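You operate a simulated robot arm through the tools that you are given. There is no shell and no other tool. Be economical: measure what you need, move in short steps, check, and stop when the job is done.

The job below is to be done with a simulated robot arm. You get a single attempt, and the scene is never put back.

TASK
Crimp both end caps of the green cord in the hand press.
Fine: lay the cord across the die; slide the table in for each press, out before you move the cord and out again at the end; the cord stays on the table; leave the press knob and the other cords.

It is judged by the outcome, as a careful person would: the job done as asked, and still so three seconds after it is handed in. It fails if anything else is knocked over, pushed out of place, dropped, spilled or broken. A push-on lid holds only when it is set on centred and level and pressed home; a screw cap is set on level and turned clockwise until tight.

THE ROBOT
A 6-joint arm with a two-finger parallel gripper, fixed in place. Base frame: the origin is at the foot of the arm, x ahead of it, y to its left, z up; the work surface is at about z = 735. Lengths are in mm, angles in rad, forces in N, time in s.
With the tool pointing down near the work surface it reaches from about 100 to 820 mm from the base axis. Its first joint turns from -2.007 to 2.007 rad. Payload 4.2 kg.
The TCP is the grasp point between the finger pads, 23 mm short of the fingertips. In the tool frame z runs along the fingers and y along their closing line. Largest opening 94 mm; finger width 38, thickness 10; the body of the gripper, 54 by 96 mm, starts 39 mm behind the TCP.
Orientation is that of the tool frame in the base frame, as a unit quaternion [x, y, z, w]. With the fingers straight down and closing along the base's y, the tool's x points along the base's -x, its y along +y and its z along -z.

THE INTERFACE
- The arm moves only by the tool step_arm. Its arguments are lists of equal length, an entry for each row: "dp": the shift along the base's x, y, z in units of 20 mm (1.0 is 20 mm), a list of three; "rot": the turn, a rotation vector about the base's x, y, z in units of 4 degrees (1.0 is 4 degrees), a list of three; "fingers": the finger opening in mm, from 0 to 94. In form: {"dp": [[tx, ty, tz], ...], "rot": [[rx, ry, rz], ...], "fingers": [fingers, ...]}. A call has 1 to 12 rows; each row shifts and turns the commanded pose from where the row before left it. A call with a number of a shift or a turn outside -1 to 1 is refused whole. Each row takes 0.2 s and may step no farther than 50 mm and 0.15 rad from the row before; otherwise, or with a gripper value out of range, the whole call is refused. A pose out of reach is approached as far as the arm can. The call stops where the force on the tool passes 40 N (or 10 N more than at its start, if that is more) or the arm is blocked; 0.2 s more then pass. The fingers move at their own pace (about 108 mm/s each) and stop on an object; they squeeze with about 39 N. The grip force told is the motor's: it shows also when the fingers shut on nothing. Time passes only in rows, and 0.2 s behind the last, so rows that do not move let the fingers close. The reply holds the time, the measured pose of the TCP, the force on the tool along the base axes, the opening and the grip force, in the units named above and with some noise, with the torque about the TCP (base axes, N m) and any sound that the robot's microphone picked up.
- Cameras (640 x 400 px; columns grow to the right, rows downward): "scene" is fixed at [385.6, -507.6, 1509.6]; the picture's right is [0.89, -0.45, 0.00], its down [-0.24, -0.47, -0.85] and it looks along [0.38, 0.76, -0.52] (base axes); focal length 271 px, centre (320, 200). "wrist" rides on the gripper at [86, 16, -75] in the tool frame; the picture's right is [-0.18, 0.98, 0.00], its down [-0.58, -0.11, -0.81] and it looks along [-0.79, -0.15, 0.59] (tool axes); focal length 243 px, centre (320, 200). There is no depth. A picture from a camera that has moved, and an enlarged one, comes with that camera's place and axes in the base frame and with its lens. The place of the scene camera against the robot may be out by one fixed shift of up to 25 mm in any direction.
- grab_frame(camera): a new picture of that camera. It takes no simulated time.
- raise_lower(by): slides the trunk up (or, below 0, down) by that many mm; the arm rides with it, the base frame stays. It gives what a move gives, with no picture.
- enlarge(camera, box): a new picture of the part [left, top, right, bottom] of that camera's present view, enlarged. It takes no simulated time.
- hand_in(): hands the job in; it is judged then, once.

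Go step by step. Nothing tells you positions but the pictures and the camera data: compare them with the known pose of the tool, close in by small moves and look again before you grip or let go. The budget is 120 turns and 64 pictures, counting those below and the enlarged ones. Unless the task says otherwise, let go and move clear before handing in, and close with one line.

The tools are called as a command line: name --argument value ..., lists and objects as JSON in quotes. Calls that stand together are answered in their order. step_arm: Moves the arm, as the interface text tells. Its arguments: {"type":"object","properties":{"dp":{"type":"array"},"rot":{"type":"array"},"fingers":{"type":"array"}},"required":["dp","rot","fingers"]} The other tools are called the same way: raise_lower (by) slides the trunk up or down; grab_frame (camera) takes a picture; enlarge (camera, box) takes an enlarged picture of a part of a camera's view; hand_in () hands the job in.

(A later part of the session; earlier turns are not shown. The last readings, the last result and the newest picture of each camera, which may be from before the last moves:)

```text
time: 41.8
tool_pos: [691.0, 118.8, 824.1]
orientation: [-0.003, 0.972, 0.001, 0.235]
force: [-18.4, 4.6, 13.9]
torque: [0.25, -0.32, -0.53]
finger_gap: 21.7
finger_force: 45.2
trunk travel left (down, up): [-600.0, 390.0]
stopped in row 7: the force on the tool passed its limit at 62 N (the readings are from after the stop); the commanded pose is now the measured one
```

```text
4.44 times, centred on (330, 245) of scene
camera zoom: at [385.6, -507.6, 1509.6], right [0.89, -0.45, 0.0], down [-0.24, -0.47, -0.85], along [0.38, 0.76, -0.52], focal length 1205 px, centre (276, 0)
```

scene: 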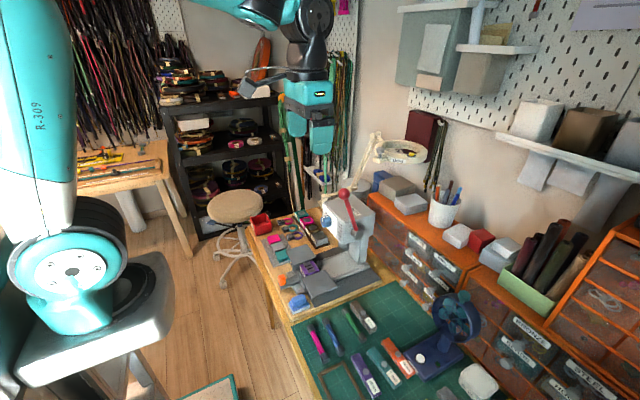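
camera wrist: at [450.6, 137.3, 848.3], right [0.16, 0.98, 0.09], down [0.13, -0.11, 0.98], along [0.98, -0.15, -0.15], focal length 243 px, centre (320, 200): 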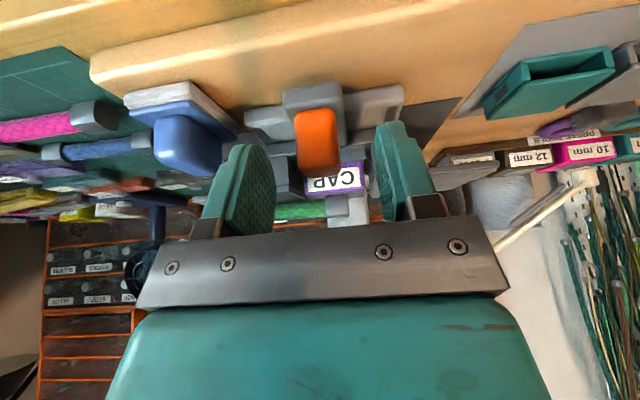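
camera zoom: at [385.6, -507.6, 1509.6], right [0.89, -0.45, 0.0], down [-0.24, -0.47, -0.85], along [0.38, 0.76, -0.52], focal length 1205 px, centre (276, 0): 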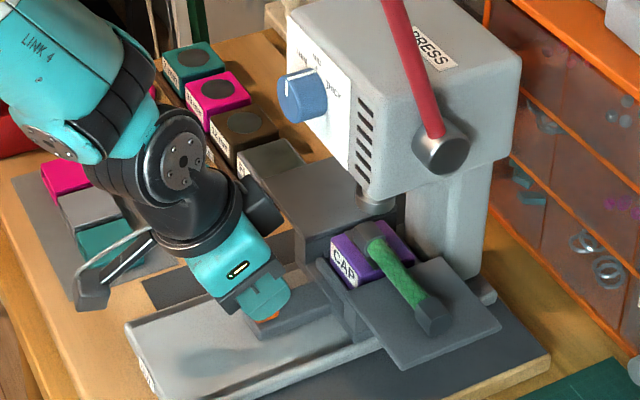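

The table has reached its stop, with 129 mm of travel. I'll release the tab, back out and go up towards the lever ball, which I place at about (742, 48, 1131) with its pivot at about (801, 50, 969).

step_arm --dp '[[0, 0, 0], [0, 0, 0], [0, 0, 0], [-0.4, 0, 0.9], [-0.5, 0, 0.9], [-0.5, 0, 0.9], [-0.5, 0, 0.9]]' --rot '[[0, 0, 0], [0, 0, 0], [0, 0, 0], [0, 0, 0], [0, 0, 0], [0, 0, 0], [0, 0, 0]]' --fingers '[50, 50, 50, 50, 50, 50, 50]'

step_arm --dp '[[-0.4, -0.2, 1], [-0.4, -0.3, 1], [-0.4, -0.3, 1], [-0.2, -0.3, 1], [0, -0.3, 1], [0, -0.3, 1], [0, -0.3, 1], [0, -0.3, 1], [0, -0.3, 1], [0, -0.3, 1], [0, -0.3, 1], [0, -0.35, 1]]' --rot '[[0, 1, 0], [0, 1, 0], [0, 1, 0], [0, 1, 0], [0, 1, 0], [0, 1, 0], [0, 1, 0], [0, 0, 0], [0, 0, 0], [0, 0, 0], [0, 0, 0], [0, 0, 0]]' --fingers '[60, 60, 60, 60, 60, 60, 60, 60, 60, 60, 60, 60]'

step_arm --dp '[[0, 0, 1], [0, 0, 1], [0, 0, 1], [0, 0, 1], [0, 0, 0.5]]' --rot '[[0, 0, 0], [0, 0, 0], [0, 0, 0], [0, 0, 0], [0, 0, 0]]' --fingers '[60, 60, 60, 60, 60]'

grab_frame --camera "wrist"

enlarge --camera "scene" --box '[240, 150, 400, 290]'

```text
time: 43.4
tool_pos: [654.7, 116.6, 893.4]
orientation: [-0.002, 0.972, -0.001, 0.236]
force: [0.1, -0.1, -0.6]
torque: [0.02, 0.0, 0.01]
finger_gap: 49.9
finger_force: 0.1
trunk travel left (down, up): [-600.0, 390.0]
```

```text
time: 46.0
tool_pos: [627.1, 48.6, 1135.9]
orientation: [-0.002, 1.0, 0.0, -0.006]
force: [-0.1, -0.1, 0.3]
torque: [-0.02, 0.02, 0.0]
finger_gap: 60.0
finger_force: 0.1
trunk travel left (down, up): [-600.0, 390.0]
```

```text
time: 47.2
tool_pos: [626.9, 48.8, 1224.0]
orientation: [-0.002, 1.0, 0.0, -0.006]
force: [-0.2, 0.0, -0.6]
torque: [-0.03, -0.02, -0.01]
finger_gap: 60.0
finger_force: 0.0
trunk travel left (down, up): [-600.0, 390.0]
```

```text
27 pictures are left
camera wrist: at [541.1, 64.3, 1299.6], right [0.18, 0.98, 0.0], down [0.59, -0.11, 0.8], along [0.79, -0.15, -0.6], focal length 243 px, centre (320, 200)
```

wrist: 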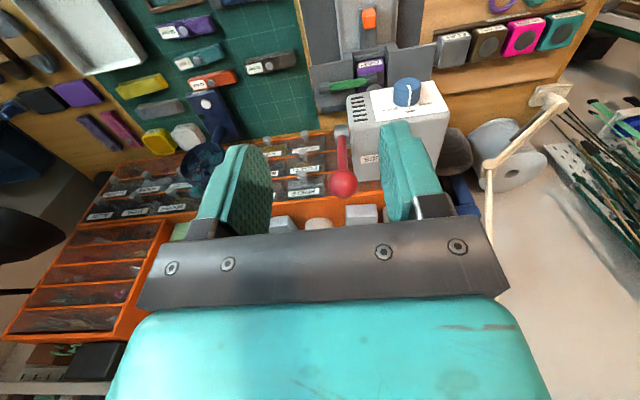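

```text
2.86 times, centred on (320, 220) of scene
camera zoom: at [385.6, -507.6, 1509.6], right [0.89, -0.45, 0.0], down [-0.24, -0.47, -0.85], along [0.38, 0.76, -0.52], focal length 774 px, centre (320, 143)
```

zoom: 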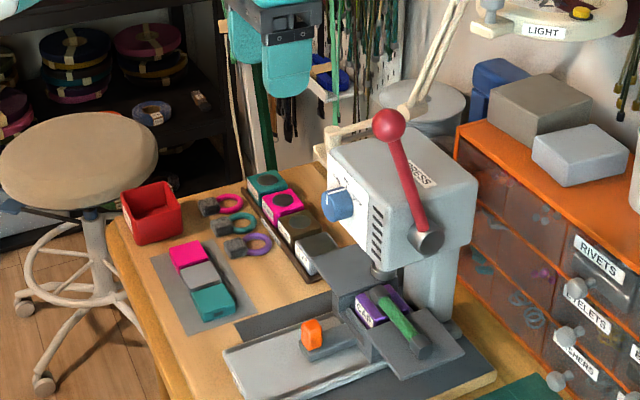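

The ball refines to about (744, 52, 1128). I'll go over it and descend part of the way.

step_arm --dp '[[1, 0.15, 0], [1, 0, 0], [1, 0, 0], [1, 0, 0], [1, 0, 0], [0.83, 0, 0], [0, 0, -1], [0, 0, -1], [0, 0, -1]]' --rot '[[0, 0, 0], [0, 0, 0], [0, 0, 0], [0, 0, 0], [0, 0, 0], [0, 0, 0], [0, 0, 0], [0, 0, 0], [0, 0, 0]]' --fingers '[60, 60, 60, 60, 60, 60, 60, 60, 60]'

enlarge --camera "scene" --box '[280, 130, 400, 260]'

grab_frame --camera "wrist"

```text
time: 49.2
tool_pos: [737.8, 49.8, 1160.3]
orientation: [-0.003, 1.0, 0.0, -0.006]
force: [-0.2, 0.7, 0.1]
torque: [-0.01, -0.01, 0.01]
finger_gap: 59.9
finger_force: 0.1
out of reach, approached as far as the arm can: row 6
trunk travel left (down, up): [-600.0, 390.0]
```

```text
3.08 times, centred on (340, 195) of scene
camera zoom: at [385.6, -507.6, 1509.6], right [0.89, -0.45, 0.0], down [-0.24, -0.47, -0.85], along [0.38, 0.76, -0.52], focal length 834 px, centre (258, 215)
```

zoom: 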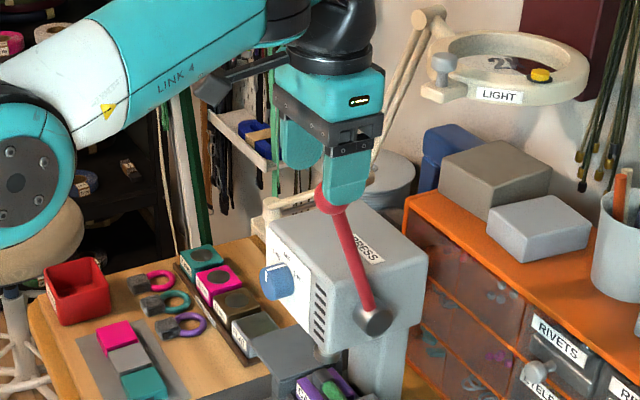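

```text
24 pictures are left
camera wrist: at [652.7, 65.8, 1235.2], right [0.18, 0.98, 0.0], down [0.59, -0.11, 0.8], along [0.79, -0.14, -0.6], focal length 243 px, centre (320, 200)
```

wrist: 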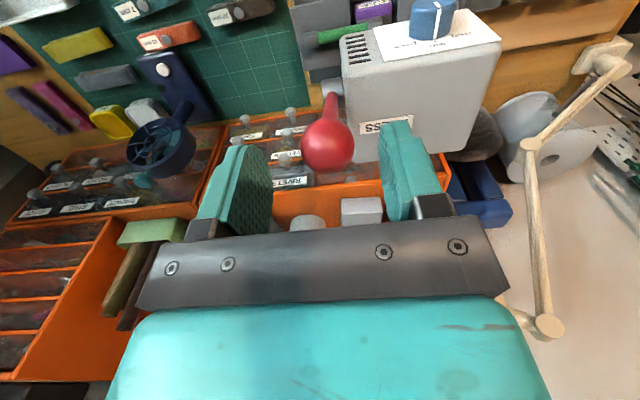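

step_arm --dp '[[0.1, 0.1, -0.6], [0.1, 0.1, -0.6], [0.05, 0, -0.4], [0, 0, 0], [0, 0, 0], [0, 0, 0], [0, 0, 0]]' --rot '[[0, 0, 0], [0, 0, 0], [0, 0, 0], [0, 0, 0], [0, 0, 0], [0, 0, 0], [0, 0, 0]]' --fingers '[60, 60, 60, 60, 15, 15, 15]'

enlarge --camera "scene" --box '[300, 170, 380, 230]'

```text
time: 50.8
tool_pos: [744.9, 52.3, 1128.0]
orientation: [0.0, 1.0, 0.0, -0.007]
force: [-2.9, -28.8, -2.3]
torque: [-0.35, -0.09, -0.43]
finger_gap: 33.4
finger_force: 44.9
trunk travel left (down, up): [-600.0, 390.0]
```

```text
6.67 times, centred on (340, 200) of scene
camera zoom: at [385.6, -507.6, 1509.6], right [0.89, -0.45, 0.0], down [-0.24, -0.47, -0.85], along [0.38, 0.76, -0.52], focal length 1807 px, centre (187, 200)
```

zoom: 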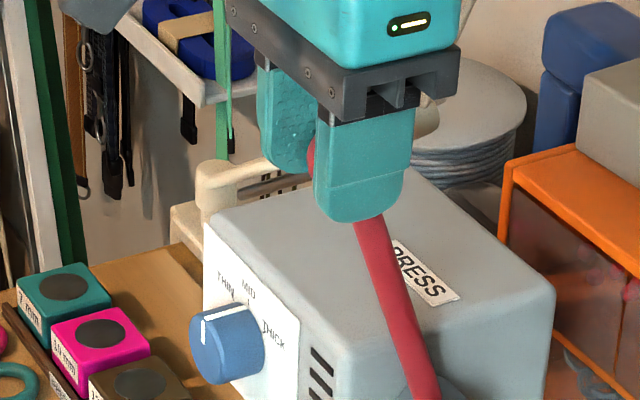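

The ball is gripped. I'll ease off the side load and start pulling the lever along its arc, turning the tool with it.

step_arm --dp '[[0, -0.14, 0], [-0.547, 0, -0.218], [-0.531, 0, -0.256], [-0.512, 0, -0.293]]' --rot '[[0, 0, 0], [0, -1, 0], [0, -1, 0], [0, -1, 0]]' --fingers '[15, 15, 15, 15]'

```text
time: 51.8
tool_pos: [747.7, 52.1, 1127.7]
orientation: [-0.006, 0.999, 0.005, 0.043]
force: [-6.0, 22.6, 8.9]
torque: [0.41, 0.64, 0.05]
finger_gap: 33.5
finger_force: 44.5
out of reach, approached as far as the arm can: row 2, 3, 4
trunk travel left (down, up): [-600.0, 390.0]
```

The arm is at the edge of its reach at this trunk height. I'll let go, raise the trunk 150 mm and come back down onto the ball.

step_arm --dp '[[0, 0, 0], [0, 0, 0], [0, 0, 0]]' --rot '[[0, 0, 0], [0, 0, 0], [0, 0, 0]]' --fingers '[60, 60, 60]'

raise_lower --by 150

```text
time: 52.6
tool_pos: [747.9, 47.8, 1126.4]
orientation: [-0.003, 0.999, 0.005, 0.043]
force: [-0.5, 0.4, -0.1]
torque: [0.0, 0.0, 0.02]
finger_gap: 59.6
finger_force: 0.0
trunk travel left (down, up): [-600.0, 390.0]
```

```text
time: 54.3
tool_pos: [749.2, 46.7, 1277.3]
orientation: [-0.003, 0.999, 0.005, 0.042]
force: [-0.3, -0.6, 0.1]
torque: [-0.01, 0.0, -0.01]
finger_gap: 60.0
finger_force: 0.1
trunk travel left (down, up): [-750.0, 240.0]
```

step_arm --dp '[[-0.2, 0.2, -0.5], [-0.1, 0, -1], [0, 0, -1], [0, 0, -1], [0, 0, -1], [0, 0, -1], [0, 0, 0]]' --rot '[[0, 0, 0], [0, 0, 0], [0, 0, 0], [0, 0, 0], [0, 0, 0], [0, 0, 0], [0, 0, 0]]' --fingers '[60, 60, 60, 60, 60, 60, 60]'

grab_frame --camera "wrist"

```text
time: 55.9
tool_pos: [780.7, 62.9, 1189.9]
orientation: [-0.003, 0.999, 0.004, 0.04]
force: [-0.7, -0.7, 0.2]
torque: [0.01, 0.02, 0.01]
finger_gap: 59.8
finger_force: 0.0
out of reach, approached as far as the arm can: row 3, 4, 5, 6
trunk travel left (down, up): [-750.0, 240.0]
```

```text
22 pictures are left
camera wrist: at [686.8, 78.0, 1256.9], right [0.18, 0.98, 0.02], down [0.51, -0.11, 0.85], along [0.84, -0.14, -0.53], focal length 243 px, centre (320, 200)
```

wrist: 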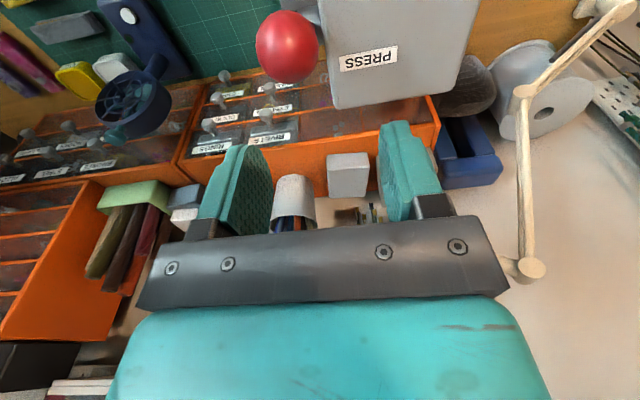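

The arm looks stretched straight. I'll pull it back in -x to bend the elbow before trying again.

step_arm --dp '[[-1, -0.15, 0.3], [-1, -0.15, 0.3], [-1, -0.15, 0], [-1, -0.1, 0], [-1, 0, 0], [-1, 0, 0]]' --rot '[[0, 0, 0], [0, 0, 0], [0, 0, 0], [0, 0, 0], [0, 0, 0], [0, 0, 0]]' --fingers '[60, 60, 60, 60, 60, 60]'

grab_frame --camera "scene"

```text
time: 57.3
tool_pos: [731.6, 76.3, 1254.2]
orientation: [-0.002, 0.999, 0.005, 0.04]
force: [0.4, 0.5, -0.2]
torque: [-0.02, 0.01, -0.03]
finger_gap: 60.0
finger_force: 0.1
out of reach, approached as far as the arm can: row 1, 2, 3, 4, 5, 6
trunk travel left (down, up): [-750.0, 240.0]
```

```text
21 pictures are left
```

scene: 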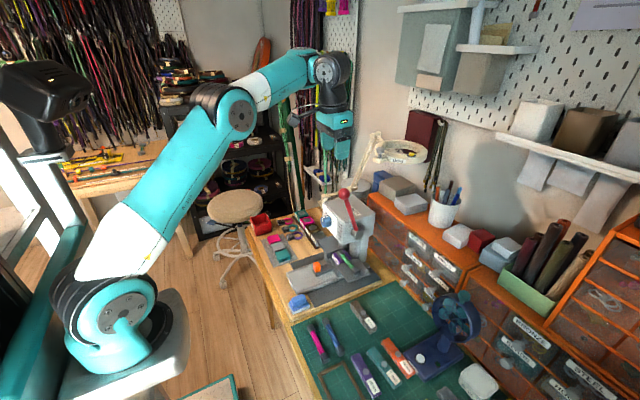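

Only moves along an arc are getting through, so a joint seems to be at a limit with this tilt. I'll go up and untilt to recover.

step_arm --dp '[[0, 0, 1], [0, 0, 1], [0, 0, 1], [0, 0, 1]]' --rot '[[0, 1, 0], [0, 1, 0], [0, 1, 0], [0, 0, 0]]' --fingers '[60, 60, 60, 60]'

```text
time: 58.3
tool_pos: [730.6, 75.0, 1335.6]
orientation: [-0.002, 0.998, 0.005, -0.064]
force: [-0.6, 0.2, -0.4]
torque: [-0.01, -0.02, -0.02]
finger_gap: 59.8
finger_force: 0.1
trunk travel left (down, up): [-750.0, 240.0]
```

Tilting the other way works fine. I'll go back to a roomy vertical pose and test from there.

step_arm --dp '[[-1, -0.2, 0], [-1, -0.2, 0], [-1, -0.2, 0], [-1, -0.2, 0], [-1, -0.2, 0], [-1, -0.2, 0]]' --rot '[[0, 0, 0], [0, 0, 0], [0, 0, 0], [0, 0, 0], [0, 0, 0], [0, 0, 0]]' --fingers '[60, 60, 60, 60, 60, 60]'

step_arm --dp '[[0, 0, 0], [0, 0, 0]]' --rot '[[0, -1, 0], [0, -0.83, 0]]' --fingers '[60, 60]'

step_arm --dp '[[0, 0, 0], [0, 0, 0], [0, 0, 0], [0, 0, 0], [0, 0, 0]]' --rot '[[0, -1, 0], [0, -1, 0], [0, -1, 0], [0, -1, 0], [0, -1, 0]]' --fingers '[60, 60, 60, 60, 60]'

```text
time: 59.7
tool_pos: [611.0, 52.2, 1333.8]
orientation: [-0.002, 0.998, 0.005, -0.064]
force: [0.6, -0.5, -1.4]
torque: [0.01, 0.02, 0.01]
finger_gap: 59.9
finger_force: 0.1
trunk travel left (down, up): [-750.0, 240.0]
```

```text
time: 60.3
tool_pos: [612.5, 52.2, 1334.3]
orientation: [-0.002, 1.0, 0.005, 0.001]
force: [1.5, -0.9, -0.2]
torque: [0.02, -0.02, -0.02]
finger_gap: 60.0
finger_force: 0.0
trunk travel left (down, up): [-750.0, 240.0]
```

```text
time: 61.5
tool_pos: [640.4, 70.0, 1402.0]
orientation: [-0.004, 0.985, 0.004, 0.174]
force: [0.1, 0.7, -0.3]
torque: [0.01, -0.01, 0.01]
finger_gap: 60.0
finger_force: 0.1
out of reach, approached as far as the arm can: row 1, 2, 3, 4, 5
trunk travel left (down, up): [-750.0, 240.0]
```

High relative poses are the problem. The low ones, as when I pushed the table, tilted freely. I'll untilt, raise the trunk to the top and come down to the ball with the arm low relative to its base.

step_arm --dp '[[0, 0, 0], [0, 0, 0], [0, 0, 0], [0, 0, 0], [0, 0, 0]]' --rot '[[0, 1, 0], [0, 1, 0], [0, 1, 0], [0, 1, 0], [0, 1, 0]]' --fingers '[60, 60, 60, 60, 60]'

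raise_lower --by 235

step_arm --dp '[[0, 0, -1], [0, 0, -1], [0, 0, -1], [0, 0, -1], [0, 0, -1], [0, 0, -1], [0, 0, -1], [0, 0, -1], [0, 0, -1], [0, 0, -1], [0, 0, -1], [0, 0, -1]]' --rot '[[0, 0, 0], [0, 0, 0], [0, 0, 0], [0, 0, 0], [0, 0, 0], [0, 0, 0], [0, 0, 0], [0, 0, 0], [0, 0, 0], [0, 0, 0], [0, 0, 0], [0, 0, 0]]' --fingers '[60, 60, 60, 60, 60, 60, 60, 60, 60, 60, 60, 60]'

```text
time: 62.7
tool_pos: [567.2, 97.9, 1364.4]
orientation: [-0.002, 1.0, 0.009, 0.015]
force: [-0.3, 0.6, 0.3]
torque: [-0.01, -0.02, -0.02]
finger_gap: 59.8
finger_force: 0.2
out of reach, approached as far as the arm can: row 1, 2, 3, 4
trunk travel left (down, up): [-750.0, 240.0]
```

```text
time: 65.2
tool_pos: [568.7, 98.4, 1597.6]
orientation: [-0.003, 1.0, 0.008, 0.015]
force: [0.4, 0.1, 0.4]
torque: [-0.01, -0.01, 0.01]
finger_gap: 60.2
finger_force: 0.0
trunk travel left (down, up): [-985.0, 5.0]
```

```text
time: 67.8
tool_pos: [655.5, 143.9, 1516.1]
orientation: [-0.002, 1.0, 0.008, 0.015]
force: [-1.2, -0.2, -0.1]
torque: [0.03, -0.05, 0.02]
finger_gap: 60.0
finger_force: 0.0
out of reach, approached as far as the arm can: row 1, 2, 3, 4, 5, 6, 7, 8, 9, 10, 11, 12
trunk travel left (down, up): [-985.0, 5.0]
```

step_arm --dp '[[0, 0, 0], [0, 0, 0], [0, 0, 0], [0, 0, 0], [0, 0, 0]]' --rot '[[0, 1, 0], [0, 1, 0], [0, 1, 0], [0, 1, 0], [0, 1, 0]]' --fingers '[60, 60, 60, 60, 60]'

step_arm --dp '[[0, -0.5, -1], [0, -0.5, -1], [0, -0.5, -1], [0, -0.5, -1], [0, -0.5, -1], [0, -0.5, -1]]' --rot '[[0, 0, 0], [0, 0, 0], [0, 0, 0], [0, 0, 0], [0, 0, 0], [0, 0, 0]]' --fingers '[60, 60, 60, 60, 60, 60]'

grab_frame --camera "scene"

```text
time: 69.0
tool_pos: [656.1, 144.1, 1518.3]
orientation: [-0.002, 0.987, 0.009, -0.159]
force: [-0.4, -0.4, 0.4]
torque: [0.0, -0.05, 0.0]
finger_gap: 59.9
finger_force: 0.0
trunk travel left (down, up): [-985.0, 5.0]
```

```text
time: 70.4
tool_pos: [670.6, 88.7, 1407.4]
orientation: [-0.002, 0.987, 0.009, -0.159]
force: [-0.8, 0.4, -0.3]
torque: [0.02, 0.0, -0.01]
finger_gap: 60.1
finger_force: 0.1
out of reach, approached as far as the arm can: row 5, 6
trunk travel left (down, up): [-985.0, 5.0]
```

```text
20 pictures are left
```

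scene: 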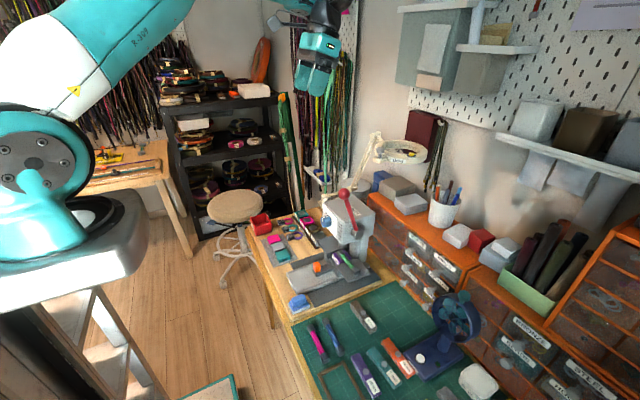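

The arm's elbow has flipped to its limited side, which explains the arc-like motion. I'll extend past full stretch in free space and pull back in to flip it again.

step_arm --dp '[[0.4, -0.3, 1], [0.4, -0.3, 1], [0.4, -0.3, 1], [0.4, 0, 1], [0.4, 0, 1], [0.4, 0, 1], [0.4, 0, 1], [0.4, 0, 1], [0.4, 0, 1]]' --rot '[[0, -1, 0], [0, -1, 0], [0, -1, 0], [0, -1, 0], [0, -0.6, 0], [0, 0, 0], [0, 0, 0], [0, 0, 0], [0, 0, 0]]' --fingers '[60, 60, 60, 60, 60, 60, 60, 60, 60]'

step_arm --dp '[[-1, 0, -0.2], [-1, 0, -0.2], [-1, 0, -0.4], [-1, 0, -0.4], [-1, 0, -0.4], [-1, 0, -0.4], [-1, 0, -0.4], [-1, 0, -0.4]]' --rot '[[0, 0, 0], [0, 0, 0], [0, 0, 0], [0, 0, 0], [0, 0, 0], [0, 0, 0], [0, 0, 0], [0, 0, 0]]' --fingers '[60, 60, 60, 60, 60, 60, 60, 60]'

```text
time: 72.4
tool_pos: [744.9, 70.0, 1586.8]
orientation: [-0.002, 1.0, 0.009, 0.003]
force: [0.3, -0.4, -0.5]
torque: [0.01, -0.01, -0.01]
finger_gap: 60.0
finger_force: 0.0
trunk travel left (down, up): [-985.0, 5.0]
```

```text
time: 74.2
tool_pos: [599.7, 77.5, 1565.7]
orientation: [-0.002, 1.0, 0.007, 0.001]
force: [0.5, -0.3, 0.2]
torque: [0.0, -0.01, 0.0]
finger_gap: 60.0
finger_force: 0.0
out of reach, approached as far as the arm can: row 6, 7, 8
trunk travel left (down, up): [-985.0, 5.0]
```

step_arm --dp '[[1, 0, 0.4], [1, 0, 0.4], [1, 0, 0.4], [1, 0, 0.4], [1, 0, 0.4], [1, 0, 0.4], [1, 0, 0.4], [1, 0, 0.4], [1, 0, 0.4], [0.5, 0, 0]]' --rot '[[0, 0, 0], [0, 0, 0], [0, 0, 0], [0, 0, 0], [0, 0, 0], [0, 0, 0], [0, 0, 0], [0, 0, 0], [0, 0, 0], [0, 0, 0]]' --fingers '[60, 60, 60, 60, 60, 60, 60, 60, 60, 60]'

step_arm --dp '[[-1, 0, 0], [-1, 0, -0.4], [-1, 0, -0.4], [-1, 0, -0.4], [-1, 0, -0.4], [-1, 0, -0.4], [-1, 0, -0.4], [-1, 0, -0.4]]' --rot '[[0, 0, 0], [0, 0, 0], [0, 0, 0], [0, 0, 0], [0, 0, 0], [0, 0, 0], [0, 0, 0], [0, 0, 0]]' --fingers '[60, 60, 60, 60, 60, 60, 60, 60]'

```text
time: 76.4
tool_pos: [744.8, 60.4, 1601.1]
orientation: [-0.003, 1.0, 0.009, 0.002]
force: [0.4, -0.3, 0.1]
torque: [0.0, 0.02, 0.01]
finger_gap: 60.3
finger_force: 0.0
out of reach, approached as far as the arm can: row 7, 8, 9, 10
trunk travel left (down, up): [-985.0, 5.0]
```

```text
time: 78.2
tool_pos: [597.1, 67.3, 1568.2]
orientation: [-0.003, 1.0, 0.008, -0.001]
force: [0.4, -0.9, -0.2]
torque: [0.04, 0.03, -0.02]
finger_gap: 60.1
finger_force: 0.1
out of reach, approached as far as the arm can: row 7, 8
trunk travel left (down, up): [-985.0, 5.0]
```

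step_arm --dp '[[1, 0, 0.4], [1, 0, 0.4], [1, 0, 0.4], [1, 0, 0.4], [1, 0, 0.4], [1, 0, 0.4], [1, 0, 0.4], [1, 0, 0.4], [1, 0, 0.4], [0.5, 0, 0]]' --rot '[[0, 0, 0], [0, 0, 0], [0, 0, 0], [0, 0, 0], [0, 0, 0], [0, 0, 0], [0, 0, 0], [0, 0, 0], [0, 0, 0], [0, 0, 0]]' --fingers '[60, 60, 60, 60, 60, 60, 60, 60, 60, 60]'

step_arm --dp '[[-0.5, 0, 0.6], [-0.8, 0, 0.6], [-1, 0, 0.6], [-1, 0, 0.5], [-1, 0, 0.3], [-1, 0, 0], [-1, 0, -0.3], [-1, 0, -0.5], [-1, 0, -1], [-1, 0, -1], [-1, 0, -1]]' --rot '[[0, 0, 0], [0, 0, 0], [0, 0, 0], [0, 0, 0], [0, 0, 0], [0, 0, 0], [0, 0, 0], [0, 0, 0], [0, 0, 0], [0, 0, 0], [0, 0, 0]]' --fingers '[60, 60, 60, 60, 60, 60, 60, 60, 60, 60, 60]'

```text
time: 80.4
tool_pos: [744.9, 53.0, 1604.4]
orientation: [-0.002, 1.0, 0.009, 0.002]
force: [-1.0, -0.1, 0.0]
torque: [0.03, -0.01, -0.05]
finger_gap: 60.1
finger_force: 0.0
out of reach, approached as far as the arm can: row 7, 8, 9, 10
trunk travel left (down, up): [-985.0, 5.0]
```

```text
time: 82.8
tool_pos: [542.2, 55.2, 1590.4]
orientation: [-0.005, 1.0, 0.007, 0.0]
force: [-0.3, -1.4, -0.1]
torque: [0.07, -0.07, -0.01]
finger_gap: 60.1
finger_force: 0.1
out of reach, approached as far as the arm can: row 10, 11
trunk travel left (down, up): [-985.0, 5.0]
```

Still flipped. I'll try crossing the stretch limit by just one row and then coming straight down, as happened the first time.

step_arm --dp '[[1, 0, 0.1], [1, 0, 0.1], [1, 0, 0.1], [1, 0, 0.1], [1, 0, 0.1], [1, 0, 0.1], [1, 0, 0.1], [1, 0, 0], [1, 0, 0], [1, 0, 0]]' --rot '[[0, 0, 0], [0, 0, 0], [0, 0, 0], [0, 0, 0], [0, 0, 0], [0, 0, 0], [0, 0, 0], [0, 0, 0], [0, 0, 0], [0, 0, 0]]' --fingers '[60, 60, 60, 60, 60, 60, 60, 60, 60, 60]'

step_arm --dp '[[1, 0, 0], [-1, 0, 0.2], [-1, 0, 0.2], [-1, 0, 0], [-1, 0, 0], [-1, 0, -0.5], [-1, 0, -1], [-1, 0, -1], [-1, 0, -1], [0, 0, -1], [0, 0, -1]]' --rot '[[0, 0, 0], [0, 0, 0], [0, 0, 0], [0, 0, 0], [0, 0, 0], [0, 0, 0], [0, 0, 0], [0, 0, 0], [0, 0, 0], [0, 0, 0], [0, 0, 0]]' --fingers '[60, 60, 60, 60, 60, 60, 60, 60, 60, 60, 60]'

```text
time: 85.0
tool_pos: [741.7, 52.7, 1605.0]
orientation: [-0.002, 1.0, 0.009, 0.002]
force: [-0.7, 0.0, 0.2]
torque: [-0.01, -0.04, 0.01]
finger_gap: 59.9
finger_force: 0.2
trunk travel left (down, up): [-985.0, 5.0]
```

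```text
time: 87.4
tool_pos: [620.9, 62.3, 1558.6]
orientation: [-0.003, 1.0, 0.008, 0.0]
force: [0.3, -0.4, 0.1]
torque: [0.02, -0.02, -0.01]
finger_gap: 60.1
finger_force: 0.0
out of reach, approached as far as the arm can: row 1, 8, 9, 10, 11
trunk travel left (down, up): [-985.0, 5.0]
```

step_arm --dp '[[1, 0, 1], [1, 0, 1], [1, 0, 1], [1, 0, 1], [1, 0, 1], [1, 0, 1], [-1, 0, -0.2], [-1, 0, -0.2], [-1, 0, -0.5], [-1, 0, -0.5], [-1, 0, -1], [-1, 0, -1]]' --rot '[[0, 0, 0], [0, 0, 0], [0, 0, 0], [0, 0, 0], [0, 0, 0], [0, 0, 0], [0, 0, 0], [0, 0, 0], [0, 0, 0], [0, 0, 0], [0, 0, 0], [0, 0, 0]]' --fingers '[60, 60, 60, 60, 60, 60, 60, 60, 60, 60, 60, 60]'

step_arm --dp '[[-1, 0, -1], [-1, 0, -1], [0, 0, -1], [0, 0, -1], [0, 0, -1]]' --rot '[[0, 0, 0], [0, 0, 0], [0, 0, 0], [0, 0, 0], [0, 0, 0]]' --fingers '[60, 60, 60, 60, 60]'

```text
time: 90.0
tool_pos: [589.1, 53.1, 1574.5]
orientation: [-0.01, 1.0, 0.008, 0.002]
force: [-1.3, -2.5, 0.7]
torque: [0.15, -0.15, -0.01]
finger_gap: 59.7
finger_force: 0.0
out of reach, approached as far as the arm can: row 5, 6
trunk travel left (down, up): [-985.0, 5.0]
```

```text
time: 91.2
tool_pos: [585.4, 69.0, 1572.1]
orientation: [-0.003, 1.0, 0.009, 0.0]
force: [-0.4, -0.9, 0.2]
torque: [0.01, 0.0, 0.03]
finger_gap: 60.0
finger_force: 0.1
out of reach, approached as far as the arm can: row 1, 2, 3, 4, 5
trunk travel left (down, up): [-985.0, 5.0]
```

I'll try using the wrist tilt instead. A strong forward tilt makes the forearm drop, which should bring the elbow back over.

step_arm --dp '[[0, 0, 0], [0, 0, 0], [0, 0, 0], [0, 0, 0], [0, 0, 0], [0, 0, 0], [0, 0, 0], [0, 0, 0], [0, 0, 0], [0, 0, 0], [0, 0, 0], [0, 0, 0]]' --rot '[[0, 1, 0], [0, 1, 0], [0, 1, 0], [0, 1, 0], [0, 1, 0], [0, 1, 0], [0, 1, 0], [0, 1, 0], [0, 1, 0], [0, 1, 0], [0, 1, 0], [0, 1, 0]]' --fingers '[60, 60, 60, 60, 60, 60, 60, 60, 60, 60, 60, 60]'

grab_frame --camera "scene"

```text
time: 92.7
tool_pos: [586.2, 68.2, 1572.1]
orientation: [0.002, 0.979, 0.008, -0.203]
force: [-0.7, 8.5, -11.4]
torque: [-1.24, -0.73, -0.51]
finger_gap: 60.1
finger_force: 0.2
out of reach, approached as far as the arm can: row 7
trunk travel left (down, up): [-985.0, 5.0]
stopped in row 7: the force on the tool passed its limit at 71 N (the readings are from after the stop); the commanded pose is now the measured one
```

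```text
19 pictures are left
```

scene: 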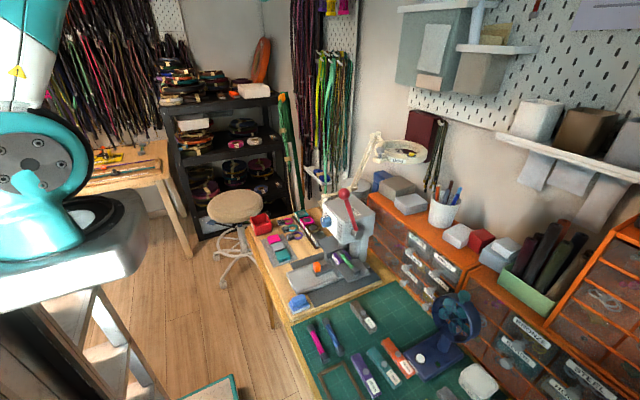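

The upper arm now stands nearly vertical as it did at the start, so the elbow has flipped back. I'll untilt and come down.

step_arm --dp '[[0, 0, 0], [0, 0, 0], [0, 0, 0], [0, 0, 0], [0, 0, 0], [0, 0, 0], [0, 0, 0], [0, 0, -1], [0, 0, -1], [0, 0, -1], [0, 0, -1], [0, 0, -1]]' --rot '[[0, 0, 0], [0, -1, 0], [0, -1, 0], [0, -1, 0], [0, -1, 0], [0, -1, 0], [0, -0.86, 0], [0, 0, 0], [0, 0, 0], [0, 0, 0], [0, 0, 0], [0, 0, 0]]' --fingers '[60, 60, 60, 60, 60, 60, 60, 60, 60, 60, 60, 60]'

step_arm --dp '[[0, -0.2, -1], [0, -0.2, -1], [0, -0.2, -1], [0, -0.2, -1], [0, 0, -1], [0, 0, -1], [0, 0, -1], [0, 0, -1], [0, 0, -1], [0, 0, -1], [0, 0, -1], [0, 0, -1]]' --rot '[[0, 0, 0], [0, 0, 0], [0, 0, 0], [0, 0, 0], [0, 0, 0], [0, 0, 0], [0, 0, 0], [0, 0, 0], [0, 0, 0], [0, 0, 0], [0, 0, 0], [0, 0, 0]]' --fingers '[60, 60, 60, 60, 60, 60, 60, 60, 60, 60, 60, 60]'

```text
time: 95.3
tool_pos: [623.7, 86.7, 1549.2]
orientation: [0.0, 1.0, 0.008, 0.0]
force: [0.2, -0.9, 0.3]
torque: [0.0, -0.03, 0.01]
finger_gap: 59.9
finger_force: 0.0
out of reach, approached as far as the arm can: row 8, 9, 10, 11, 12
trunk travel left (down, up): [-985.0, 5.0]
```

```text
time: 97.9
tool_pos: [736.2, 116.6, 1431.5]
orientation: [0.0, 1.0, 0.007, -0.002]
force: [0.4, -0.5, 0.8]
torque: [0.02, -0.02, 0.0]
finger_gap: 60.0
finger_force: 0.0
out of reach, approached as far as the arm can: row 1, 2, 3, 4, 5, 6, 7, 8, 9, 10, 11, 12
trunk travel left (down, up): [-985.0, 5.0]
```

step_arm --dp '[[0, -0.2, 1], [0, -0.2, 1], [0, -0.2, 1], [0, -0.2, 1], [0, -0.2, 1], [0, -0.2, 1], [-1, -0.2, 0.6], [-1, -0.2, 0.3], [-1, -0.2, 0.3], [-1, -0.2, 0.3], [-1, -0.2, 0.3], [-1, -0.2, 0.3]]' --rot '[[0, 0, 0], [0, 0, 0], [0, 0, 0], [0, 0, 0], [0, 0, 0], [0, 0, 0], [0, 0, 0], [0, 0, 0], [0, 0, 0], [0, 0, 0], [0, 0, 0], [0, 0, 0]]' --fingers '[60, 60, 60, 60, 60, 60, 60, 60, 60, 60, 60, 60]'

step_arm --dp '[[0, 0, 0], [0, 0, 0], [0, 0, 0], [0, 0, 0], [0, 0, 0], [0, 0, 0], [0, 0, 0], [0, 0, 0], [0, 0, 0], [0, 0, 0], [0, 0, 0], [0, 0, 0]]' --rot '[[0, 1, 0], [0, 1, 0], [0, 1, 0], [0, 1, 0], [0, 1, 0], [0, 0.5, 0], [0, 0.5, 0], [0, 0.25, 0], [0, 0.25, 0], [0, 0.25, 0], [0, 0.25, 0], [0, 0.25, 0]]' --fingers '[60, 60, 60, 60, 60, 60, 60, 60, 60, 60, 60, 60]'

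step_arm --dp '[[0, 0, 0], [0, 0, 0], [0, 0, 0], [0, 0, 0], [0, 0, 0], [0, 0, 0]]' --rot '[[0, 0.25, 0], [0, 0.25, 0], [0, 0.25, 0], [0, 0.25, 0], [0, 0.25, 0], [0, 0.25, 0]]' --fingers '[60, 60, 60, 60, 60, 60]'

```text
time: 100.5
tool_pos: [614.3, 68.8, 1593.8]
orientation: [0.0, 1.0, 0.009, 0.0]
force: [-0.2, 0.2, -0.3]
torque: [-0.03, 0.03, 0.03]
finger_gap: 59.8
finger_force: 0.1
trunk travel left (down, up): [-985.0, 5.0]
```

```text
time: 101.8
tool_pos: [616.1, 66.9, 1588.3]
orientation: [0.006, 0.984, 0.008, -0.177]
force: [-0.3, 9.7, -9.4]
torque: [-1.37, -0.53, -0.63]
finger_gap: 60.3
finger_force: 0.1
out of reach, approached as far as the arm can: row 6
trunk travel left (down, up): [-985.0, 5.0]
stopped in row 6: the force on the tool passed its limit at 49 N (the readings are from after the stop); the commanded pose is now the measured one
```

```text
time: 102.2
tool_pos: [616.8, 68.1, 1589.2]
orientation: [0.008, 0.984, 0.009, -0.177]
force: [0.5, 9.9, -8.0]
torque: [-1.27, -0.5, -0.6]
finger_gap: 60.0
finger_force: 0.0
trunk travel left (down, up): [-985.0, 5.0]
stopped in row 1: the force on the tool passed its limit at 48 N (the readings are from after the stop); the commanded pose is now the measured one
```

That was most likely the camera touching the forearm, so I'm backing off. I'll retry the crossing as a mirror image of the first flip: straight up through the limit by a few mm, then back in -x.

step_arm --dp '[[0, 0, 0], [0, 0, 0], [0, 0, 0], [0, 0, 0], [0, 0, 0], [0, 0, 0], [0, 0, 0]]' --rot '[[0, -1, 0], [0, -1, 0], [0, -1, 0], [0, -1, 0], [0, -1, 0], [0, -0.1, 0], [0, 0, 0]]' --fingers '[60, 60, 60, 60, 60, 60, 60]'

step_arm --dp '[[0.9, -0.1, -0.7], [0.9, -0.1, -0.7], [0.9, -0.1, -0.7], [0.9, -0.1, -0.7], [0.9, -0.1, -0.7], [0.9, -0.1, -0.7], [0.9, -0.1, -0.7], [0.1, -0.1, 0], [0, 0, 0]]' --rot '[[0, 0, 0], [0, 0, 0], [0, 0, 0], [0, 0, 0], [0, 0, 0], [0, 0, 0], [0, 0, 0], [0, 0, 0], [0, 0, 0]]' --fingers '[60, 60, 60, 60, 60, 60, 60, 60, 60]'

```text
time: 103.8
tool_pos: [616.2, 67.9, 1588.8]
orientation: [0.005, 1.0, 0.008, -0.002]
force: [0.0, -0.9, -0.1]
torque: [0.01, -0.01, 0.02]
finger_gap: 60.0
finger_force: 0.1
trunk travel left (down, up): [-985.0, 5.0]
```

```text
time: 105.8
tool_pos: [745.2, 52.2, 1490.6]
orientation: [0.005, 1.0, 0.009, -0.002]
force: [0.2, -0.2, 0.5]
torque: [0.01, 0.0, 0.02]
finger_gap: 59.8
finger_force: 0.1
trunk travel left (down, up): [-985.0, 5.0]
```

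step_arm --dp '[[0, 0, 1], [0, 0, 1], [0, 0, 1], [0, 0, 1], [0, 0, 1], [0, 0, 0.9], [-1, 0, 0], [-1, 0, 0], [-1, 0, 0], [-1, 0, 0], [-1, 0, 0], [-1, 0, 0]]' --rot '[[0, 0, 0], [0, 0, 0], [0, 0, 0], [0, 0, 0], [0, 0, 0], [0, 0, 0], [0, 0, 0], [0, 0, 0], [0, 0, 0], [0, 0, 0], [0, 0, 0], [0, 0, 0]]' --fingers '[60, 60, 60, 60, 60, 60, 60, 60, 60, 60, 60, 60]'

step_arm --dp '[[0, 0, -1], [0, 0, -1], [0, 0, -1], [0, 0, -1], [0, 0, -1], [0, 0, -1], [0, 0, -1]]' --rot '[[0, 0, 0], [0, 0, 0], [0, 0, 0], [0, 0, 0], [0, 0, 0], [0, 0, 0], [0, 0, 0]]' --fingers '[60, 60, 60, 60, 60, 60, 60]'

```text
time: 108.4
tool_pos: [620.3, 50.8, 1606.1]
orientation: [0.006, 1.0, 0.01, -0.002]
force: [0.0, 0.3, -0.4]
torque: [-0.02, 0.04, -0.03]
finger_gap: 60.1
finger_force: 0.1
out of reach, approached as far as the arm can: row 6
trunk travel left (down, up): [-985.0, 5.0]
```

```text
time: 110.0
tool_pos: [661.9, 65.2, 1529.8]
orientation: [0.005, 1.0, 0.01, -0.003]
force: [-0.4, 0.0, -0.5]
torque: [0.03, 0.0, -0.02]
finger_gap: 59.9
finger_force: 0.0
out of reach, approached as far as the arm can: row 3, 4, 5, 6, 7
trunk travel left (down, up): [-985.0, 5.0]
```

step_arm --dp '[[0.8, -0.1, 0.5], [0.8, -0.1, 0.5], [0.8, -0.1, 0.5], [0.8, -0.1, 0.5], [0.4, -0.1, 0.8], [0, 0, 0.4], [0, 0, 0.15], [0, 0, 0.15], [0, 0, 0.15]]' --rot '[[0, 0, 0], [0, 0, 0], [0, 0, 0], [0, 0, 0], [0, 0, 0], [0, 0, 0], [0, 0, 0], [0, 0, 0], [0, 0, 0]]' --fingers '[60, 60, 60, 60, 60, 60, 60, 60, 60]'

step_arm --dp '[[0, 0, 0.15], [0, 0, 0.15], [0, 0, 0.15], [0, 0, 0.15], [-1, 0, -0.5], [-1, 0, -0.5], [-1, 0, -0.5], [0, 0, -1], [0, 0, -1], [0, 0, -1], [0, 0, -1]]' --rot '[[0, 0, 0], [0, 0, 0], [0, 0, 0], [0, 0, 0], [0, 0, 0], [0, 0, 0], [0, 0, 0], [0, 0, 0], [0, 0, 0], [0, 0, 0], [0, 0, 0]]' --fingers '[60, 60, 60, 60, 60, 60, 60, 60, 60, 60, 60]'

```text
time: 112.0
tool_pos: [733.8, 55.7, 1601.8]
orientation: [0.005, 1.0, 0.009, -0.002]
force: [0.0, -0.4, 0.3]
torque: [-0.01, 0.02, -0.03]
finger_gap: 59.9
finger_force: 0.0
trunk travel left (down, up): [-985.0, 5.0]
```

```text
time: 114.4
tool_pos: [682.4, 58.8, 1514.3]
orientation: [0.005, 1.0, 0.009, -0.003]
force: [0.7, 0.0, 0.1]
torque: [-0.02, -0.03, 0.01]
finger_gap: 60.0
finger_force: 0.1
out of reach, approached as far as the arm can: row 11
trunk travel left (down, up): [-985.0, 5.0]
```

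I'll try one more mechanism. With the camera turned to the side, tilting forward against the wrist limit should lower the forearm and carry the elbow through.

step_arm --dp '[[-0.2, 0, 0.3], [-0.2, 0, 0.3], [-0.2, 0, 0.3], [-0.2, 0, 0.3], [-0.2, 0, 0.3], [-0.2, 0, 0.3], [-0.2, 0, 0.3], [-0.2, 0, 0.3], [-0.2, 0, 0.3], [-0.2, 0, 0.3], [0, 0, 0.3], [0, 0, 0.3]]' --rot '[[0, 0, 1], [0, 0, 1], [0, 0, 1], [0, 0, 1], [0, 0, 1], [0, 0, 1], [0, 0, 1], [0, 0, 1], [0, 0, 1], [0, 0, 1], [0, 0, 1], [0, 0, 1]]' --fingers '[60, 60, 60, 60, 60, 60, 60, 60, 60, 60, 60, 60]'

step_arm --dp '[[0, 0, 0], [0, 0, 0], [0, 0, 0], [0, 0, 0], [0, 0, 0], [0, 0, 0], [0, 0, 0], [0, 0, 0], [0, 0, 0], [0, 0, 0]]' --rot '[[0, 0, 1], [0, 0, 1], [0, 0, 1], [0, 0, 1], [0, 0, 1], [0, 0, 1], [0, 0, 1], [0, 0, 1], [0, 0, 1], [0, 0, 1]]' --fingers '[60, 60, 60, 60, 60, 60, 60, 60, 60, 60]'

step_arm --dp '[[0, 0, 0], [0, 0, 0], [0, 0, 0], [0, 0, 0], [0, 0, 0], [0, 0, 0], [0, 0, 0], [0, 0, 0], [0, 0, 0]]' --rot '[[0, 1, 0], [0, 1, 0], [0, 1, 0], [0, 1, 0], [0, 1, 0], [0, 1, 0], [0, 1, 0], [0, 1, 0], [0, 1, 0]]' --fingers '[60, 60, 60, 60, 60, 60, 60, 60, 60]'

```text
time: 117.0
tool_pos: [642.5, 58.9, 1587.8]
orientation: [-0.403, 0.915, 0.007, -0.005]
force: [0.0, 0.0, 0.6]
torque: [0.01, -0.02, -0.02]
finger_gap: 59.8
finger_force: 0.2
trunk travel left (down, up): [-985.0, 5.0]
```

```text
time: 119.2
tool_pos: [643.7, 59.1, 1586.4]
orientation: [-0.691, 0.723, 0.005, -0.007]
force: [0.4, 0.1, -0.2]
torque: [-0.01, 0.02, 0.01]
finger_gap: 59.8
finger_force: 0.0
trunk travel left (down, up): [-985.0, 5.0]
```

```text
time: 121.2
tool_pos: [599.3, 40.2, 1512.6]
orientation: [-0.656, 0.686, 0.218, -0.229]
force: [-0.5, -1.1, -0.6]
torque: [0.0, 0.02, -0.01]
finger_gap: 60.1
finger_force: 0.1
out of reach, approached as far as the arm can: row 5, 6, 7, 8, 9
trunk travel left (down, up): [-985.0, 5.0]
```

step_arm --dp '[[0, 0, 0], [0, 0, 0], [0, 0, 0], [0, 0, 0], [0, 0, 0], [0, 0, 0]]' --rot '[[0, 1, 0], [0, 1, 0], [0, 1, 0], [0, 1, 0], [0, 1, 0], [0, 1, 0]]' --fingers '[60, 60, 60, 60, 60, 60]'

grab_frame --camera "scene"

```text
time: 122.6
tool_pos: [542.6, -4.4, 1419.2]
orientation: [-0.596, 0.622, 0.35, -0.367]
force: [0.0, 0.4, -0.3]
torque: [-0.02, -0.05, -0.01]
finger_gap: 60.0
finger_force: 0.0
out of reach, approached as far as the arm can: row 1, 2, 3, 4, 5, 6
trunk travel left (down, up): [-985.0, 5.0]
```

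```text
18 pictures are left
```

scene: 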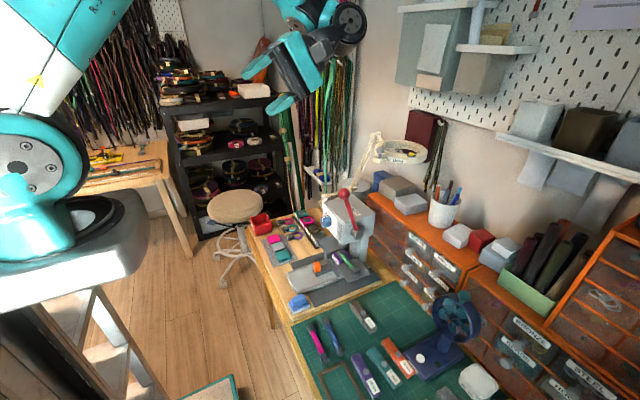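

The forearm now slopes down, which looks like elbow-up. I'll untilt and see whether the arm moves freely.

step_arm --dp '[[0, 0, 0], [0, 0, 0], [0, 0, 0], [0, 0, 0], [0, 0, 0], [0, 0, 0], [0, 0, 0], [0, 0, 0], [0, 0, 0], [0, 0, 0], [0, 0, 0], [0, 0, 0]]' --rot '[[0, -1, 0], [0, -1, 0], [0, -1, 0], [0, -1, 0], [0, -1, 0], [0, -1, 0], [0, -1, 0], [0, -1, 0], [0, -1, 0], [0, -1, 0], [0, -1, 0], [0, -1, 0]]' --fingers '[60, 60, 60, 60, 60, 60, 60, 60, 60, 60, 60, 60]'

step_arm --dp '[[0, 0, 0], [0, 0, 0], [0, 0, 0], [0, 0, -1], [0, 0, -1], [0, 0, -1]]' --rot '[[0, -1, 0], [0, -1, 0], [0, -1, 0], [0, -0.2, 0], [0, 0, 0], [0, 0, 0]]' --fingers '[60, 60, 60, 60, 60, 60]'

```text
time: 125.2
tool_pos: [605.0, -3.5, 1509.9]
orientation: [-0.687, 0.718, 0.078, -0.083]
force: [0.2, 1.1, 0.9]
torque: [0.0, 0.0, 0.02]
finger_gap: 60.1
finger_force: 0.1
out of reach, approached as far as the arm can: row 6, 7, 8, 9, 10, 11, 12
trunk travel left (down, up): [-985.0, 5.0]
```

```text
time: 126.6
tool_pos: [612.8, -18.0, 1455.9]
orientation: [-0.694, 0.719, -0.008, -0.039]
force: [0.0, -0.5, 0.1]
torque: [0.02, -0.01, 0.02]
finger_gap: 60.2
finger_force: 0.2
out of reach, approached as far as the arm can: row 1, 2, 3, 4
trunk travel left (down, up): [-985.0, 5.0]
```

step_arm --dp '[[0, 0, -1], [0, 0, -1], [0, 0, -1], [0, 0, -1], [0, 0, -1], [0, 0, -1]]' --rot '[[0, 0, 0], [0, 0, 0], [0, 0, 0], [0, 0, 0], [0, 0, 0], [0, 0, 0]]' --fingers '[60, 60, 60, 60, 60, 60]'

grab_frame --camera "scene"

```text
time: 128.0
tool_pos: [616.3, -16.0, 1335.8]
orientation: [-0.694, 0.719, -0.008, -0.039]
force: [-0.5, -0.4, 1.2]
torque: [0.01, 0.0, 0.0]
finger_gap: 60.0
finger_force: 0.1
trunk travel left (down, up): [-985.0, 5.0]
```

```text
17 pictures are left
```

scene: 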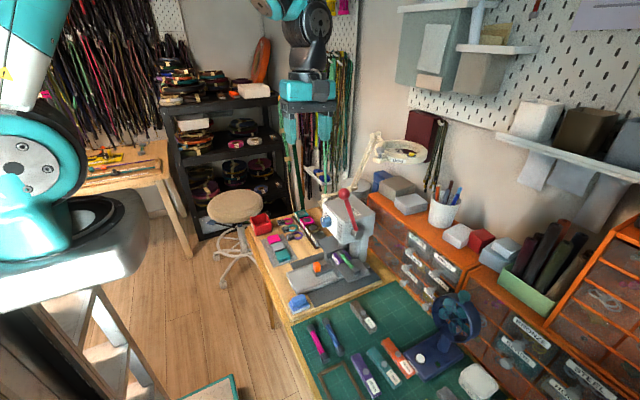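

The elbow is up again. From here I'll keep well away from full stretch. I'll level the tool, turn it back by 88° and head for the ball.

step_arm --dp '[[0, 0.3, 0], [0, 0.3, -0.3], [0, 0.3, -0.3], [0, 0.3, -0.3], [0, 0.3, -0.3], [0, 0.3, -0.3], [0, 0.3, -0.3], [0, 0.3, -0.3], [0, 0.3, -0.3], [0, 0.3, -0.3], [0, 0.3, -0.3], [0, 0, -0.3]]' --rot '[[0.95, -0.64, 0], [0, 0, -1], [0, 0, -1], [0, 0, -1], [0, 0, -1], [0, 0, -1], [0, 0, -1], [0, 0, -1], [0, 0, -1], [0, 0, -1], [0, 0, -1], [0, 0, -1]]' --fingers '[60, 60, 60, 60, 60, 60, 60, 60, 60, 60, 60, 60]'

step_arm --dp '[[0, 0, -0.3], [0, 0, 0], [0, 0, 0], [0, 0, 0], [0, 0, 0], [0, 0, 0], [0, 0, 0], [0, 0, 0], [0, 0, 0], [0, 0, 0], [0, 0, 0]]' --rot '[[0, 0, -1], [0, 0, -1], [0, 0, -1], [0, 0, -1], [0, 0, -1], [0, 0, -1], [0, 0, -1], [0, 0, -1], [0, 0, -1], [0, 0, -1], [0, 0, -1]]' --fingers '[60, 60, 60, 60, 60, 60, 60, 60, 60, 60, 60]'

grab_frame --camera "wrist"

```text
time: 130.6
tool_pos: [615.3, 48.5, 1269.6]
orientation: [-0.374, 0.928, 0.002, 0.001]
force: [-0.2, 0.1, -0.5]
torque: [0.0, 0.02, 0.0]
finger_gap: 60.3
finger_force: 0.1
trunk travel left (down, up): [-985.0, 5.0]
```

```text
time: 133.0
tool_pos: [615.1, 49.2, 1265.1]
orientation: [0.001, 1.0, 0.001, 0.001]
force: [0.4, -1.1, -0.7]
torque: [-0.01, 0.0, 0.0]
finger_gap: 60.0
finger_force: 0.0
trunk travel left (down, up): [-985.0, 5.0]
```

```text
16 pictures are left
camera wrist: at [528.0, 65.2, 1338.7], right [0.19, 0.98, 0.0], down [0.58, -0.11, 0.81], along [0.79, -0.15, -0.59], focal length 243 px, centre (320, 200)
```

wrist: 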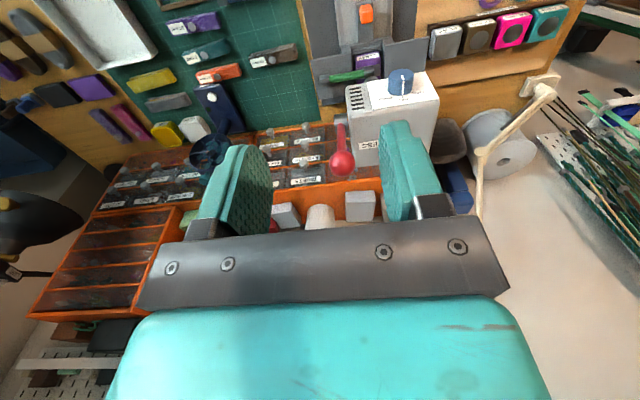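

The ball hasn't moved. I'll approach it again.

step_arm --dp '[[0.92, 0, 0], [0.92, 0, 0], [0.92, 0.1, 0], [0.92, 0, 0], [0.92, 0, 0], [0.92, 0, 0], [0.92, 0, 0], [0, 0, -1], [0, 0, -1], [0, 0, -1], [0, 0, -1], [0, 0, -1]]' --rot '[[0, 0, 0], [0, 0, 0], [0, 0, 0], [0, 0, 0], [0, 0, 0], [0, 0, 0], [0, 0, 0], [0, 0, 0], [0, 0, 0], [0, 0, 0], [0, 0, 0], [0, 0, 0]]' --fingers '[60, 60, 60, 60, 60, 60, 60, 60, 60, 60, 60, 60]'

step_arm --dp '[[0, 0, -1], [0, 0, -0.85], [0, 0, 0], [0, 0, 0], [0, 0, 0], [0, 0, 0]]' --rot '[[0, 0, 0], [0, 0, 0], [0, 0, 0], [0, 0, 0], [0, 0, 0], [0, 0, 0]]' --fingers '[60, 60, 60, 15, 15, 15]'

```text
time: 135.6
tool_pos: [742.8, 51.8, 1164.4]
orientation: [0.0, 1.0, 0.0, 0.0]
force: [-0.2, 0.4, 0.2]
torque: [0.0, 0.0, -0.02]
finger_gap: 60.0
finger_force: 0.1
trunk travel left (down, up): [-985.0, 5.0]
```

```text
time: 137.0
tool_pos: [743.9, 52.4, 1127.6]
orientation: [0.001, 1.0, 0.001, 0.001]
force: [2.0, -0.3, -1.9]
torque: [0.04, -0.21, 0.0]
finger_gap: 33.1
finger_force: 45.2
trunk travel left (down, up): [-985.0, 5.0]
```

Good grip with little side force. Now I'll pull along the arc.

step_arm --dp '[[-0.547, 0, -0.218], [-0.531, 0, -0.256], [-0.512, 0, -0.293]]' --rot '[[0, -1, 0], [0, -1, 0], [0, -1, 0]]' --fingers '[15, 15, 15]'

```text
time: 137.8
tool_pos: [712.0, 51.8, 1111.3]
orientation: [0.0, 0.994, 0.001, 0.105]
force: [-5.2, 3.4, -2.6]
torque: [0.04, 1.38, 0.07]
finger_gap: 33.5
finger_force: 44.7
trunk travel left (down, up): [-985.0, 5.0]
```

step_arm --dp '[[-0.49, 0, -0.327], [-0.467, 0, -0.361], [-0.44, 0, -0.392], [-0.412, 0, -0.422]]' --rot '[[0, -1, 0], [0, -1, 0], [0, -1, 0], [0, -1, 0]]' --fingers '[15, 15, 15, 15]'

enlarge --camera "scene" --box '[270, 160, 400, 290]'

```text
time: 138.8
tool_pos: [676.3, 51.7, 1081.2]
orientation: [-0.001, 0.97, 0.002, 0.243]
force: [0.7, 10.7, -4.4]
torque: [0.05, 1.19, 0.04]
finger_gap: 33.1
finger_force: 45.0
trunk travel left (down, up): [-985.0, 5.0]
```

```text
3.08 times, centred on (335, 225) of scene
camera zoom: at [385.6, -507.6, 1509.6], right [0.89, -0.45, 0.0], down [-0.24, -0.47, -0.85], along [0.38, 0.76, -0.52], focal length 834 px, centre (274, 123)
```

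zoom: 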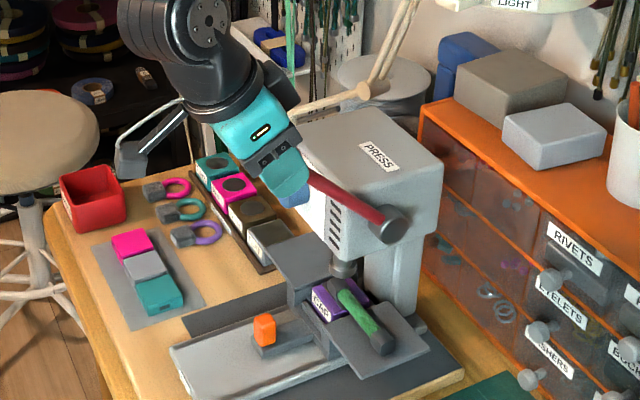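

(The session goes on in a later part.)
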